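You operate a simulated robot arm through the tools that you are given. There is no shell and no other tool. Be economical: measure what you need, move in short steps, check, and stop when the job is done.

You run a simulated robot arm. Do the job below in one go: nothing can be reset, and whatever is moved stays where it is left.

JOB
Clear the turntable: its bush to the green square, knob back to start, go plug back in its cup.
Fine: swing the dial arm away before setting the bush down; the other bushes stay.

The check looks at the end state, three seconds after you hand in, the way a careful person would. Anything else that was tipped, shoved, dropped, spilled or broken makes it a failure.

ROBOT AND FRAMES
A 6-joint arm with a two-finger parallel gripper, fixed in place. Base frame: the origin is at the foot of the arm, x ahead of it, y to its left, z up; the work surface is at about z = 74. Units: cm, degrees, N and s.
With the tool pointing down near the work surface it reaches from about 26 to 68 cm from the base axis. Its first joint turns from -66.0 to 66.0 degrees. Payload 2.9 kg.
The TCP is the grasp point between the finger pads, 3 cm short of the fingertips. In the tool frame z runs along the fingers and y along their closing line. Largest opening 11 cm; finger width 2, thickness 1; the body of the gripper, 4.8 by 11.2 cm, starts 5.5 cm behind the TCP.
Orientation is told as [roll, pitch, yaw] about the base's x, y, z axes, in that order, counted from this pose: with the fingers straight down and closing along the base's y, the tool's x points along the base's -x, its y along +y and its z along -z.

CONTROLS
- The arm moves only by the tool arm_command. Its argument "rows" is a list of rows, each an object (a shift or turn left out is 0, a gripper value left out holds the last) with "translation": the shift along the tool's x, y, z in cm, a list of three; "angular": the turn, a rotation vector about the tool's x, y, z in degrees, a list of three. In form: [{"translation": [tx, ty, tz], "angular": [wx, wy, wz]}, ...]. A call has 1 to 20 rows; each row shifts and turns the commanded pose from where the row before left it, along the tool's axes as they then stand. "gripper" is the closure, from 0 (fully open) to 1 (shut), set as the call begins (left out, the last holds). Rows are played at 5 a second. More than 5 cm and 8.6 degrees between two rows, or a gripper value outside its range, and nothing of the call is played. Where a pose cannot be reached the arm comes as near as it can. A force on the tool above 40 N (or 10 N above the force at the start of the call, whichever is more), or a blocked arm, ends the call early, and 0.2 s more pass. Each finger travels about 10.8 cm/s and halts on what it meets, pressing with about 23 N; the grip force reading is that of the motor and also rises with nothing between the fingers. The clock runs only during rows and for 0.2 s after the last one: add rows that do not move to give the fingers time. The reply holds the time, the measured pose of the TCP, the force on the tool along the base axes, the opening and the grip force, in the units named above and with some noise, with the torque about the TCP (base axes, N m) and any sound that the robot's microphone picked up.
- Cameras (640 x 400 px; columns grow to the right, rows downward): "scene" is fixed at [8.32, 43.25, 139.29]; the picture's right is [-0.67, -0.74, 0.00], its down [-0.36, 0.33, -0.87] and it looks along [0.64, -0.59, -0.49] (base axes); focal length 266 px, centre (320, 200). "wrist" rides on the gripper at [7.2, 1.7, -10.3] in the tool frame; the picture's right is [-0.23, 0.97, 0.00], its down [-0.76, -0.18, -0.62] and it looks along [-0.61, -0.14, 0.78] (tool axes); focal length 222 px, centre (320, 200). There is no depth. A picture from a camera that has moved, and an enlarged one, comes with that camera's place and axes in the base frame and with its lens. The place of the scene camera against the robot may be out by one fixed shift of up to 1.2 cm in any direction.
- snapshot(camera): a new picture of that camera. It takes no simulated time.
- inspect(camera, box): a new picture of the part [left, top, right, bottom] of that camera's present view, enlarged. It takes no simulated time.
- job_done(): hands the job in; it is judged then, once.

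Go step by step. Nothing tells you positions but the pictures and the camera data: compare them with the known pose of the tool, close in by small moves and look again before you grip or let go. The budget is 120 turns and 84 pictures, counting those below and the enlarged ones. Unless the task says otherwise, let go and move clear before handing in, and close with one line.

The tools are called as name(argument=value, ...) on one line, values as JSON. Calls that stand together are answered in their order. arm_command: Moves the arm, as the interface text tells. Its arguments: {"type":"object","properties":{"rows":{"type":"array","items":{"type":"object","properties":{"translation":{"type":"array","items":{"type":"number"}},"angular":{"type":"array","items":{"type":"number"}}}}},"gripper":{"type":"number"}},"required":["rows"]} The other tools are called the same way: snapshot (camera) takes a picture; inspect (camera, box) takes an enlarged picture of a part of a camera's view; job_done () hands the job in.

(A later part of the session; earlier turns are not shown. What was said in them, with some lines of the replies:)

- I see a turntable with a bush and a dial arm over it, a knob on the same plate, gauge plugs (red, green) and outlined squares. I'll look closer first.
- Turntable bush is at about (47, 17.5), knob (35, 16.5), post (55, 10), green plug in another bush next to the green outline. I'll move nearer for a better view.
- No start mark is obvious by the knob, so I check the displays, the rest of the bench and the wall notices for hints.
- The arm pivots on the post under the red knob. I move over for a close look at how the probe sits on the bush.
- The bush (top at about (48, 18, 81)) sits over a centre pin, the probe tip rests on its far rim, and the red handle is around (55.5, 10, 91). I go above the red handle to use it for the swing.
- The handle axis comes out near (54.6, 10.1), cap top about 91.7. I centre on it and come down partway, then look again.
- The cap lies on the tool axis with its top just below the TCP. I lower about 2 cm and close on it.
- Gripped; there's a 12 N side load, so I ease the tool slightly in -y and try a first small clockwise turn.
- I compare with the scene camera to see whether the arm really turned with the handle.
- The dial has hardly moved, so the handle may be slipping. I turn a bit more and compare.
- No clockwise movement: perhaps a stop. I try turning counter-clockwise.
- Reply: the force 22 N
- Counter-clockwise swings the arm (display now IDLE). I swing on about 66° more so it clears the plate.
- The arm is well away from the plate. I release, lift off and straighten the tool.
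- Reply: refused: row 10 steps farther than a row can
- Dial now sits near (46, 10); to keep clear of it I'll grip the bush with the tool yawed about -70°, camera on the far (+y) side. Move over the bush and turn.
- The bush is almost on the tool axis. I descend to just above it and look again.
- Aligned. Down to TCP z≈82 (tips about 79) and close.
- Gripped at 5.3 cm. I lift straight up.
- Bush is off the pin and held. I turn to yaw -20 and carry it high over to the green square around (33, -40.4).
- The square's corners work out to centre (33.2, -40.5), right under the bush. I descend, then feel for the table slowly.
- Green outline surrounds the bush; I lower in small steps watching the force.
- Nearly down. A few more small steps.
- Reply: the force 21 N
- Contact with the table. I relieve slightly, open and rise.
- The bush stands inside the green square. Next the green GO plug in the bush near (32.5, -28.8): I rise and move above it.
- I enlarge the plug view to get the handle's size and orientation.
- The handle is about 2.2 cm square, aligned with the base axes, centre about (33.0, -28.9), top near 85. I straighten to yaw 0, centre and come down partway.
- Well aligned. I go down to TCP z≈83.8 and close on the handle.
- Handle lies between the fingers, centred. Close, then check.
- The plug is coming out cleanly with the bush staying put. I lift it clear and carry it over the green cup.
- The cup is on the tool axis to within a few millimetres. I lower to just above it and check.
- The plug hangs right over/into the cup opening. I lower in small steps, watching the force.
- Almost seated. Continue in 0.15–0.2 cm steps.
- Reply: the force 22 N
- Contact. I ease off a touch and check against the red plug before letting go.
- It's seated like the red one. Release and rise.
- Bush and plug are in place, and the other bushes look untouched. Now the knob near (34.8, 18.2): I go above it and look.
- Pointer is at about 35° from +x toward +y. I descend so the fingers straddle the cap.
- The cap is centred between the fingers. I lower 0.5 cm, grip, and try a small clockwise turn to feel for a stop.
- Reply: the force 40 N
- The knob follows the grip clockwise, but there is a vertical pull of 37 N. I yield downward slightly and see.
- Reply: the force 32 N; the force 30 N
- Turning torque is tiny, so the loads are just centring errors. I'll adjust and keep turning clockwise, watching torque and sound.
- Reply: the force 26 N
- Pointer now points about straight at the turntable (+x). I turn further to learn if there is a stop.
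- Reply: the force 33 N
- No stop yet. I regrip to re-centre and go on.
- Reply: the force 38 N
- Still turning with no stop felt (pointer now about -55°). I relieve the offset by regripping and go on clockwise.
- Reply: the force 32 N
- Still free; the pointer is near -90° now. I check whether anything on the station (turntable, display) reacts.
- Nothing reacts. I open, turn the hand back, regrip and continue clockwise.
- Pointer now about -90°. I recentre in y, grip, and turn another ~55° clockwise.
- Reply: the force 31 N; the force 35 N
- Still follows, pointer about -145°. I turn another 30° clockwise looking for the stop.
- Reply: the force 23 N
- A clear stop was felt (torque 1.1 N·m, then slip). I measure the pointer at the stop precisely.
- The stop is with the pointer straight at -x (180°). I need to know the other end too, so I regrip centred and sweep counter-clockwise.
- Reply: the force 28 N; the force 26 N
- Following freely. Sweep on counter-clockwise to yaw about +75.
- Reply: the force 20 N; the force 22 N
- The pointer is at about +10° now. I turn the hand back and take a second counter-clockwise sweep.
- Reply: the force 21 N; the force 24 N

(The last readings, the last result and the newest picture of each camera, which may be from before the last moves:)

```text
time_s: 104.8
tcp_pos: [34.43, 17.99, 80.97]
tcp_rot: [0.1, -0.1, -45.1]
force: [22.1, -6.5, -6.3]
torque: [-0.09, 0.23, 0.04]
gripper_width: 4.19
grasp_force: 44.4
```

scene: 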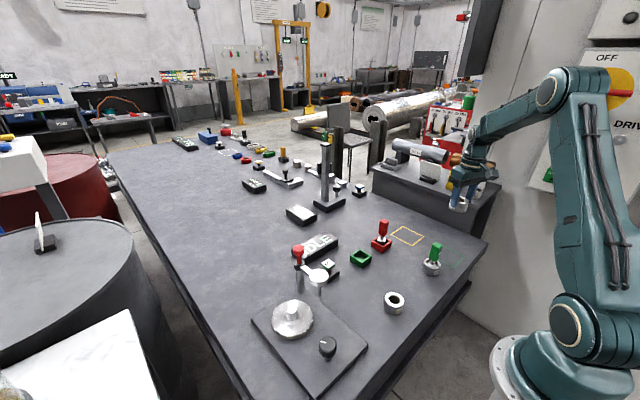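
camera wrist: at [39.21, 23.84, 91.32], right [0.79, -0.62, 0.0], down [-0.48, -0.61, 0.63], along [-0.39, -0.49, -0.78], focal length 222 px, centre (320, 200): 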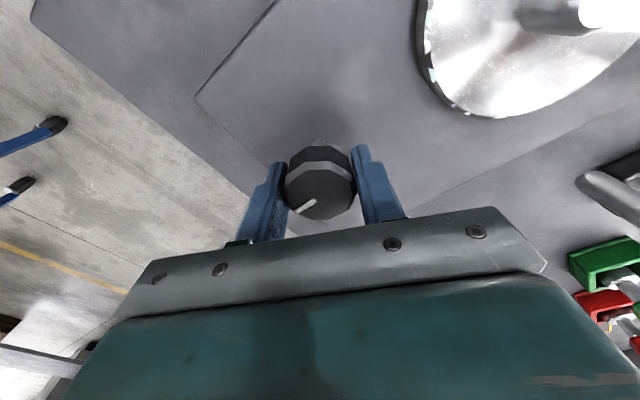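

Pointer should be around 80° with no stop yet. On in smaller calls.

arm_command(rows=[{"angular": [0, 0, -4]}, {"angular": [0, 0, -4]}, {"angular": [0, 0, -4]}, {"angular": [0, 0, -4]}, {}])

arm_command(rows=[{"angular": [0, 0, -4]}, {"angular": [0, 0, -4]}, {"angular": [0, 0, -4]}, {"angular": [0, 0, -4]}, {}])

arm_command(rows=[{"angular": [0, 0, -4]}, {"angular": [0, 0, -4]}, {"angular": [0, 0, -4]}, {"angular": [0, 0, -4]}, {}])

arm_command(rows=[{"angular": [0, 0, -4]}, {"angular": [0, 0, -4]}, {"angular": [0, 0, -4]}, {"angular": [0, 0, -4]}, {}])

inspect(camera="wrist", box=[270, 130, 370, 230])

```text
time_s: 106.0
tcp_pos: [34.45, 17.96, 80.95]
tcp_rot: [0.1, 0.0, -29.1]
force: [18.6, -5.3, -1.1]
torque: [-0.5, -0.43, 0.03]
gripper_width: 4.18
grasp_force: 44.8
```

```text
time_s: 107.2
tcp_pos: [34.52, 17.95, 80.84]
tcp_rot: [0.0, -0.1, -13.0]
force: [18.4, -0.6, -0.5]
torque: [-0.76, -0.31, 0.02]
gripper_width: 4.18
grasp_force: 45.3
```

```text
time_s: 108.4
tcp_pos: [34.65, 18.01, 80.92]
tcp_rot: [0.0, -0.1, 2.9]
force: [17.9, 2.1, -3.2]
torque: [-0.12, 0.08, 0.0]
gripper_width: 4.2
grasp_force: 45.0
```

```text
time_s: 109.6
tcp_pos: [34.49, 17.96, 80.94]
tcp_rot: [0.0, 0.0, 19.0]
force: [16.1, 2.6, 14.7]
torque: [-0.41, 0.74, 0.04]
gripper_width: 4.19
grasp_force: 44.7
```

```text
4.00 times, centred on (320, 180) of wrist
camera zoom: at [27.19, 17.27, 91.35], right [-0.1, 0.99, 0.0], down [0.78, 0.08, 0.62], along [0.62, 0.06, -0.78], focal length 888 px, centre (320, 280)
```

zoom: 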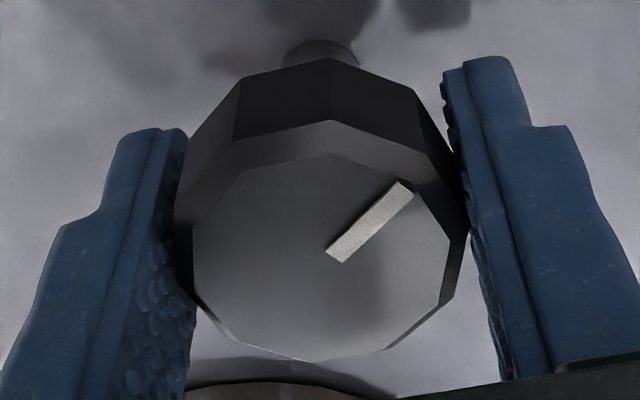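

Pointer about 146°, still no stop. Continue.

arm_command(rows=[{"angular": [0, 0, -4]}, {"angular": [0, 0, -4]}, {"angular": [0, 0, -4]}, {"angular": [0, 0, -4]}, {}])

arm_command(rows=[{"angular": [0, 0, -4]}, {"angular": [0, 0, -4]}, {"angular": [0, 0, -4]}, {}])

arm_command(rows=[{"angular": [0, 0, -4]}, {"angular": [0, 0, -4]}, {"angular": [0, 0, -4]}, {}])

arm_command(rows=[{"angular": [0, 0, -4]}, {"angular": [0, 0, -4]}, {"angular": [0, 0, -4]}, {"angular": [0, 0, -4]}, {}])

inspect(camera="wrist", box=[270, 130, 370, 230])

```text
time_s: 110.8
tcp_pos: [34.51, 18.02, 81.0]
tcp_rot: [-0.1, -0.1, 35.0]
force: [15.6, 0.3, 1.0]
torque: [0.38, -0.38, -0.39]
gripper_width: 4.17
grasp_force: 45.5
```

```text
time_s: 111.8
tcp_pos: [34.28, 17.85, 80.87]
tcp_rot: [0.0, 0.3, 47.0]
force: [1.2, -17.2, 12.2]
torque: [-0.06, 0.41, -1.06]
gripper_width: 4.18
grasp_force: 44.8
```

```text
time_s: 112.8
tcp_pos: [34.45, 18.13, 80.89]
tcp_rot: [0.0, 0.0, 59.2]
force: [9.9, -9.3, -16.3]
torque: [0.07, -0.3, -0.22]
gripper_width: 4.14
grasp_force: 45.2
```

```text
time_s: 114.0
tcp_pos: [34.51, 18.07, 80.95]
tcp_rot: [-0.1, -0.1, 75.2]
force: [9.2, -5.3, -0.2]
torque: [-0.04, 0.25, -0.19]
gripper_width: 4.16
grasp_force: 45.3
```

```text
4.00 times, centred on (320, 180) of wrist
camera zoom: at [31.07, 11.47, 91.41], right [-0.88, 0.47, 0.0], down [0.37, 0.69, 0.62], along [0.29, 0.55, -0.78], focal length 888 px, centre (320, 280)
```

zoom: 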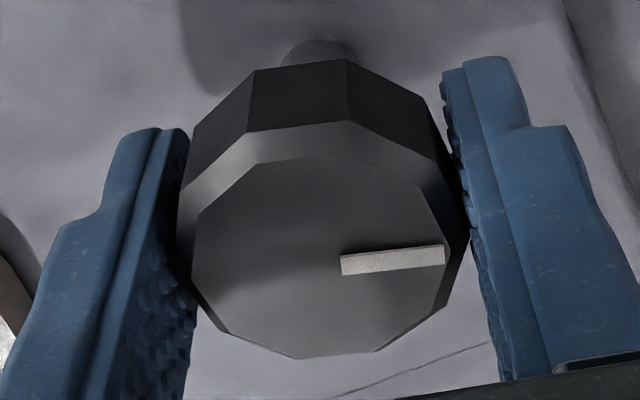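

A second stop near 160°. I release and look at the free pointer to measure this end accurately.

arm_command(rows=[{}, {}, {"translation": [0, 0, -4]}, {"translation": [0, 0, -4]}, {"translation": [0, 0, -4]}, {"angular": [0, 0, 8.4]}, {"angular": [0, 0, 8.4]}, {"angular": [0, 0, 8.4]}, {"angular": [0, 0, 8.4]}, {"angular": [0, 0, 8.4]}, {"angular": [0, 0, 8.4]}, {"angular": [0, 0, 8.4]}, {"angular": [0, 0, 8.4]}, {"angular": [0, 0, 7.8]}, {}], gripper=0.4)

inspect(camera="wrist", box=[270, 70, 370, 150])

```text
time_s: 117.2
tcp_pos: [34.29, 17.95, 92.94]
tcp_rot: [0.0, 0.0, -0.3]
force: [0.6, 0.0, 0.7]
torque: [0.05, 0.0, 0.02]
gripper_width: 6.61
grasp_force: 0.0
```

```text
5.00 times, centred on (320, 110) of wrist
camera zoom: at [27.25, 19.68, 103.36], right [0.23, 0.97, 0.0], down [0.76, -0.18, 0.62], along [0.61, -0.14, -0.78], focal length 1111 px, centre (320, 650)
```

zoom: 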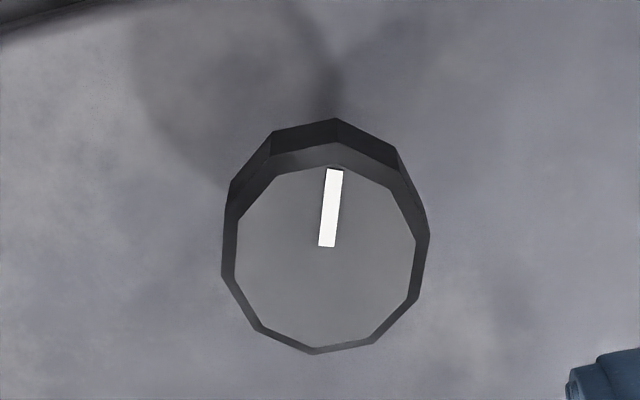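

The free pointer rests at 160°, the earlier stop was at 180° (aligned with the plate). I check whether the display reacts at this end.

inspect(camera="scene", box=[240, 220, 380, 380])

```text
2.50 times, centred on (310, 300) of scene
camera zoom: at [8.32, 43.25, 139.29], right [-0.67, -0.74, 0.0], down [-0.36, 0.33, -0.87], along [0.64, -0.59, -0.49], focal length 666 px, centre (345, -50)
```

zoom: 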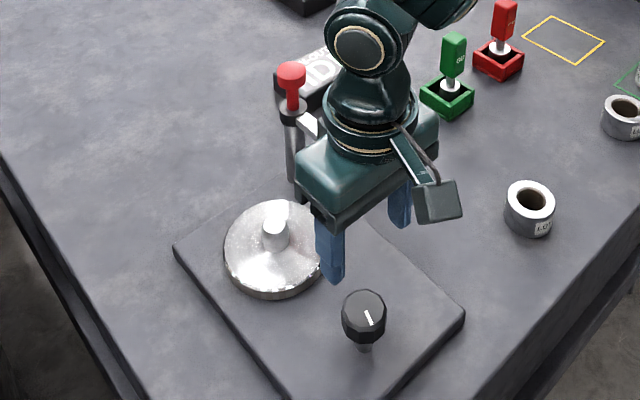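

Both ends found: travel is about 340°, and the clockwise end is the one aligned with the plate (pointer at -x), which I take as the knob's zero/start. I go back down and turn it clockwise all the way.

arm_command(rows=[{"angular": [0, 0, -8.4]}, {"angular": [0, 0, -8.4]}, {"angular": [0, 0, -8.4]}, {"angular": [0, 0, -8.4]}, {"angular": [0, 0, -8.4]}, {"angular": [0, 0, -8.4]}, {"angular": [0, 0, -8.4]}, {"angular": [0, 0, -8.4]}, {"angular": [0, 0, -7.8]}, {"translation": [0, 0, 4]}, {"translation": [0, 0, 4]}, {"translation": [0, 0, 4]}, {}])

arm_command(rows=[{}, {}, {}, {}], gripper=1)

arm_command(rows=[{"angular": [0, 0, 5]}, {"angular": [0, 0, 5]}, {"angular": [0, 0, 5]}, {"angular": [0, 0, 5]}, {"angular": [0, 0, 5]}, {"angular": [0, 0, 5]}, {"angular": [0, 0, 5]}, {"angular": [0, 0, 5]}, {"angular": [0, 0, 5]}, {"angular": [0, 0, 5]}, {"angular": [0, 0, 5]}, {"angular": [0, 0, 5]}, {}])

arm_command(rows=[{"angular": [0, 0, 5]}, {"angular": [0, 0, 5]}, {"angular": [0, 0, 5]}, {"angular": [0, 0, 5]}, {"angular": [0, 0, 5]}, {"angular": [0, 0, 5]}, {"angular": [0, 0, 5]}, {"angular": [0, 0, 5]}, {"angular": [0, 0, 5]}, {"angular": [0, 0, 5]}, {"angular": [0, 0, 5]}, {"angular": [0, 0, 5]}, {}])

arm_command(rows=[{"angular": [0, 0, 5]}, {"angular": [0, 0, 5]}, {"angular": [0, 0, 5]}, {"angular": [0, 0, 5]}, {"angular": [0, 0, 5]}, {"angular": [0, 0, 5]}, {"angular": [0, 0, 5]}, {"angular": [0, 0, 5]}, {"angular": [0, 0, 5]}, {"angular": [0, 0, 5]}, {"angular": [0, 0, 5]}, {"angular": [0, 0, 5]}, {}])

```text
time_s: 120.0
tcp_pos: [34.55, 17.88, 80.88]
tcp_rot: [-0.1, 0.1, 75.1]
force: [-0.2, 0.2, 0.9]
torque: [0.0, 0.01, -0.01]
gripper_width: 6.61
grasp_force: 0.2
```

```text
time_s: 121.0
tcp_pos: [34.46, 17.96, 80.89]
tcp_rot: [0.0, 0.0, 74.8]
force: [3.8, 0.0, -12.7]
torque: [0.2, -0.37, 0.02]
gripper_width: 4.19
grasp_force: 44.8
```

```text
time_s: 123.8
tcp_pos: [34.43, 17.98, 80.96]
tcp_rot: [0.0, 0.1, 14.9]
force: [7.0, -3.4, -31.0]
torque: [-0.15, 0.58, -0.01]
gripper_width: 4.16
grasp_force: 44.7
```

```text
time_s: 126.6
tcp_pos: [34.5, 18.11, 80.89]
tcp_rot: [0.0, 0.0, -45.1]
force: [7.5, 12.7, -38.5]
torque: [-0.01, 0.2, 0.02]
gripper_width: 4.17
grasp_force: 45.2
```

```text
time_s: 129.4
tcp_pos: [34.56, 18.07, 81.1]
tcp_rot: [0.1, 0.2, -105.1]
force: [7.3, 23.3, 1.9]
torque: [-0.57, -0.05, 0.03]
gripper_width: 4.17
grasp_force: 45.3
```

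Pointer should be near -20°. Hand back, regrip, and the last ~160° clockwise to the stop.

arm_command(rows=[{}, {}, {"angular": [0, 0, -8.2]}, {"angular": [0, 0, -8.2]}, {"angular": [0, 0, -8.2]}, {"angular": [0, 0, -8.2]}, {"angular": [0, 0, -8.2]}, {"angular": [0, 0, -8.2]}, {"angular": [0, 0, -8.2]}, {"angular": [0, 0, -8.2]}, {"angular": [0, 0, -8.2]}, {"angular": [0, 0, -8.2]}, {"angular": [0, 0, -8.2]}, {}], gripper=0.4)

arm_command(rows=[{"angular": [0, 0, -8.2]}, {"angular": [0, 0, -8.2]}, {"angular": [0, 0, -8.2]}, {"angular": [0, 0, -8.2]}, {"angular": [0, 0, -8.2]}, {"angular": [0, 0, -8.2]}, {"angular": [0, 0, -8.2]}, {"angular": [0, 0, -8.2]}, {"angular": [0, 0, -8.2]}, {"angular": [0, 0, -8.2]}, {"angular": [0, 0, -7.8]}, {}])

arm_command(rows=[{}, {}, {}, {}], gripper=1)

arm_command(rows=[{"angular": [0, 0, 5]}, {"angular": [0, 0, 5]}, {"angular": [0, 0, 5]}, {"angular": [0, 0, 5]}, {"angular": [0, 0, 5]}, {"angular": [0, 0, 5]}, {"angular": [0, 0, 5]}, {"angular": [0, 0, 5]}, {"angular": [0, 0, 5]}, {"angular": [0, 0, 5]}, {"angular": [0, 0, 5]}, {"angular": [0, 0, 5]}, {}])

arm_command(rows=[{"angular": [0, 0, 5]}, {"angular": [0, 0, 5]}, {"angular": [0, 0, 5]}, {"angular": [0, 0, 5]}, {"angular": [0, 0, 5]}, {"angular": [0, 0, 5]}, {"angular": [0, 0, 5]}, {"angular": [0, 0, 5]}, {"angular": [0, 0, 5]}, {"angular": [0, 0, 5]}, {"angular": [0, 0, 5]}, {"angular": [0, 0, 5]}, {}])

arm_command(rows=[{"angular": [0, 0, 4]}, {"angular": [0, 0, 4]}, {"angular": [0, 0, 4]}, {"angular": [0, 0, 4]}, {"angular": [0, 0, 4]}, {}])

arm_command(rows=[{"angular": [0, 0, 4]}, {"angular": [0, 0, 4]}, {"angular": [0, 0, 4]}, {}])

inspect(camera="wrist", box=[270, 130, 370, 230])

```text
time_s: 132.4
tcp_pos: [34.34, 17.94, 81.02]
tcp_rot: [0.0, 0.0, -14.8]
force: [0.3, -0.3, -0.1]
torque: [-0.01, -0.01, 0.01]
gripper_width: 6.59
grasp_force: 0.1
```

```text
time_s: 135.0
tcp_pos: [34.45, 17.99, 80.98]
tcp_rot: [-0.1, 0.1, 75.1]
force: [0.3, -0.5, -0.4]
torque: [0.02, 0.02, 0.0]
gripper_width: 6.61
grasp_force: 0.1
```

```text
time_s: 136.0
tcp_pos: [34.45, 18.07, 80.99]
tcp_rot: [-0.2, 0.0, 74.8]
force: [10.5, -2.4, -5.9]
torque: [-0.34, -0.17, 0.0]
gripper_width: 4.14
grasp_force: 44.7
```

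```text
time_s: 138.8
tcp_pos: [34.61, 18.08, 80.96]
tcp_rot: [0.0, -0.1, 14.8]
force: [15.2, -2.5, 10.4]
torque: [-0.22, 0.15, -0.06]
gripper_width: 4.16
grasp_force: 45.6
```

```text
time_s: 141.6
tcp_pos: [34.45, 18.17, 81.0]
tcp_rot: [0.1, -0.1, -45.2]
force: [16.3, 1.0, 3.3]
torque: [-0.84, -0.76, -0.03]
gripper_width: 4.16
grasp_force: 45.1
```

```text
time_s: 143.0
tcp_pos: [34.53, 17.94, 80.97]
tcp_rot: [0.1, 0.2, -65.2]
force: [12.4, 2.3, 21.9]
torque: [-0.87, -0.27, -0.06]
gripper_width: 4.14
grasp_force: 45.0
```

```text
time_s: 144.0
tcp_pos: [34.48, 18.1, 80.85]
tcp_rot: [0.1, 0.2, -77.1]
force: [12.3, 2.6, 17.9]
torque: [0.32, -0.19, -0.02]
gripper_width: 4.14
grasp_force: 44.8
```

```text
4.00 times, centred on (320, 180) of wrist
camera zoom: at [34.59, 25.47, 91.39], right [1.0, 0.0, 0.0], down [0.0, -0.78, 0.62], along [0.0, -0.62, -0.78], focal length 888 px, centre (320, 280)
```

zoom: 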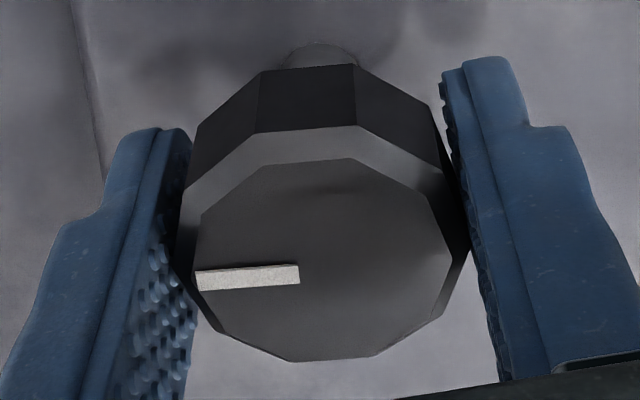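

Pointer at about -175°, no stop yet. A few more small steps.

arm_command(rows=[{"angular": [0, 0, 3]}, {"angular": [0, 0, 3]}, {}])

arm_command(rows=[{"angular": [0, 0, 3]}, {"angular": [0, 0, 3]}, {}])

arm_command(rows=[{"angular": [0, 0, 3]}, {"angular": [0, 0, 3]}, {}])

```text
time_s: 144.8
tcp_pos: [34.58, 18.02, 80.89]
tcp_rot: [0.1, 0.1, -83.0]
force: [11.8, 4.0, 21.0]
torque: [-0.3, -0.12, 0.98]
gripper_width: 4.16
grasp_force: 45.2
```

```text
time_s: 145.6
tcp_pos: [34.4, 18.04, 80.87]
tcp_rot: [0.1, 0.1, -89.1]
force: [15.2, 9.1, -1.2]
torque: [0.1, 0.26, 0.73]
gripper_width: 4.16
grasp_force: 45.0
```

```text
time_s: 146.4
tcp_pos: [34.42, 17.87, 81.0]
tcp_rot: [0.0, 0.0, -95.2]
force: [17.3, 1.4, -9.6]
torque: [-0.08, -0.02, 0.25]
gripper_width: 4.16
grasp_force: 44.8
```

Stop reached at 180°. I release, lift clear, straighten and check the pointer and whole scene.

arm_command(rows=[{}, {}, {"translation": [0, 0, -4]}, {"translation": [0, 0, -4]}, {"translation": [0, 0, -4]}, {"angular": [0, 0, -8.2]}, {"angular": [0, 0, -8.2]}, {"angular": [0, 0, -8.2]}, {"angular": [0, 0, -8.2]}, {"angular": [0, 0, -8.2]}, {"angular": [0, 0, -8.2]}, {"angular": [0, 0, -8.2]}, {"angular": [0, 0, -8.2]}, {"angular": [0, 0, -8.2]}, {"angular": [0, 0, -8.2]}, {"angular": [0, 0, -8.2]}, {"angular": [0, 0, -4.8]}, {}], gripper=0.4)

inspect(camera="wrist", box=[270, 70, 370, 150])

snapshot(camera="scene")

```text
time_s: 150.2
tcp_pos: [34.35, 17.91, 92.94]
tcp_rot: [-0.1, 0.0, 0.0]
force: [-0.4, -1.0, -0.4]
torque: [0.01, 0.0, -0.03]
gripper_width: 6.6
grasp_force: 0.0
```

```text
5.00 times, centred on (320, 110) of wrist
camera zoom: at [27.26, 19.7, 103.36], right [0.23, 0.97, 0.0], down [0.76, -0.18, 0.62], along [0.61, -0.14, -0.78], focal length 1111 px, centre (320, 650)
```

zoom: 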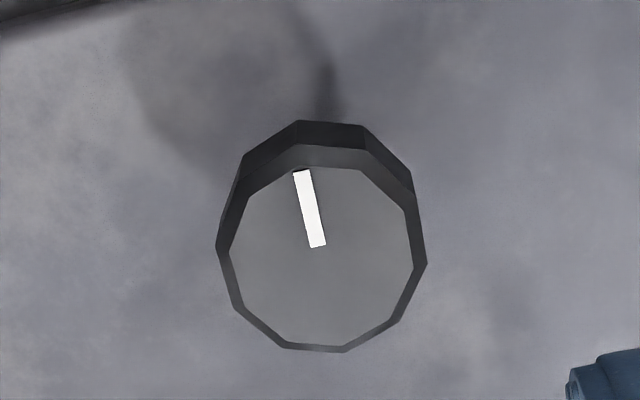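

```text
4 pictures are left
```

scene: 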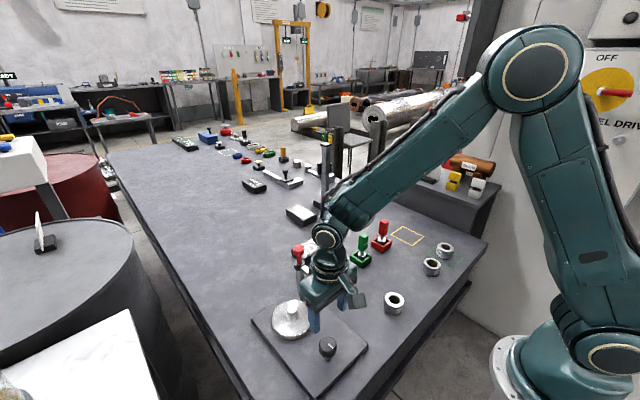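

The pointer rests exactly at 180° on its stop, bush in the green square, GO plug in its cup, dial arm swung away. I lift clear and take one last look.

arm_command(rows=[{"translation": [0, 0, -4]}, {"translation": [0, 0, -4]}, {"translation": [0, 0, -4]}, {"translation": [0, -4, 0]}, {"translation": [0, -4, 0]}, {"translation": [0, -4, 0]}, {}])

inspect(camera="scene", box=[240, 200, 480, 370])

```text
time_s: 151.8
tcp_pos: [34.33, 5.77, 104.82]
tcp_rot: [-0.1, 0.0, 0.0]
force: [-0.6, 0.4, -0.8]
torque: [0.03, -0.02, -0.01]
gripper_width: 6.59
grasp_force: 0.0
```

```text
2.35 times, centred on (360, 285) of scene
camera zoom: at [8.32, 43.25, 139.29], right [-0.67, -0.74, 0.0], down [-0.36, 0.33, -0.87], along [0.64, -0.59, -0.49], focal length 627 px, centre (226, 0)
```

zoom: 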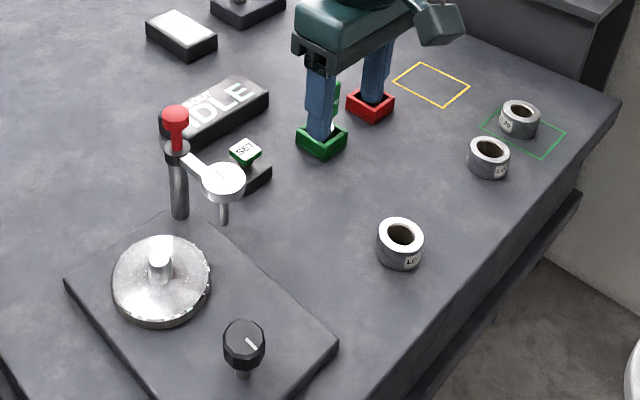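

All is in place and the arm is clear, so I hand in.

job_done()

```text
The job is handed in.
```

I cleared the turntable: its bush stands in the green square, the GO plug is in its cup, the dial arm is swung away, and the knob is at its clockwise stop. There is no start mark, so I took that stop as "start" because it lines up with the plate.
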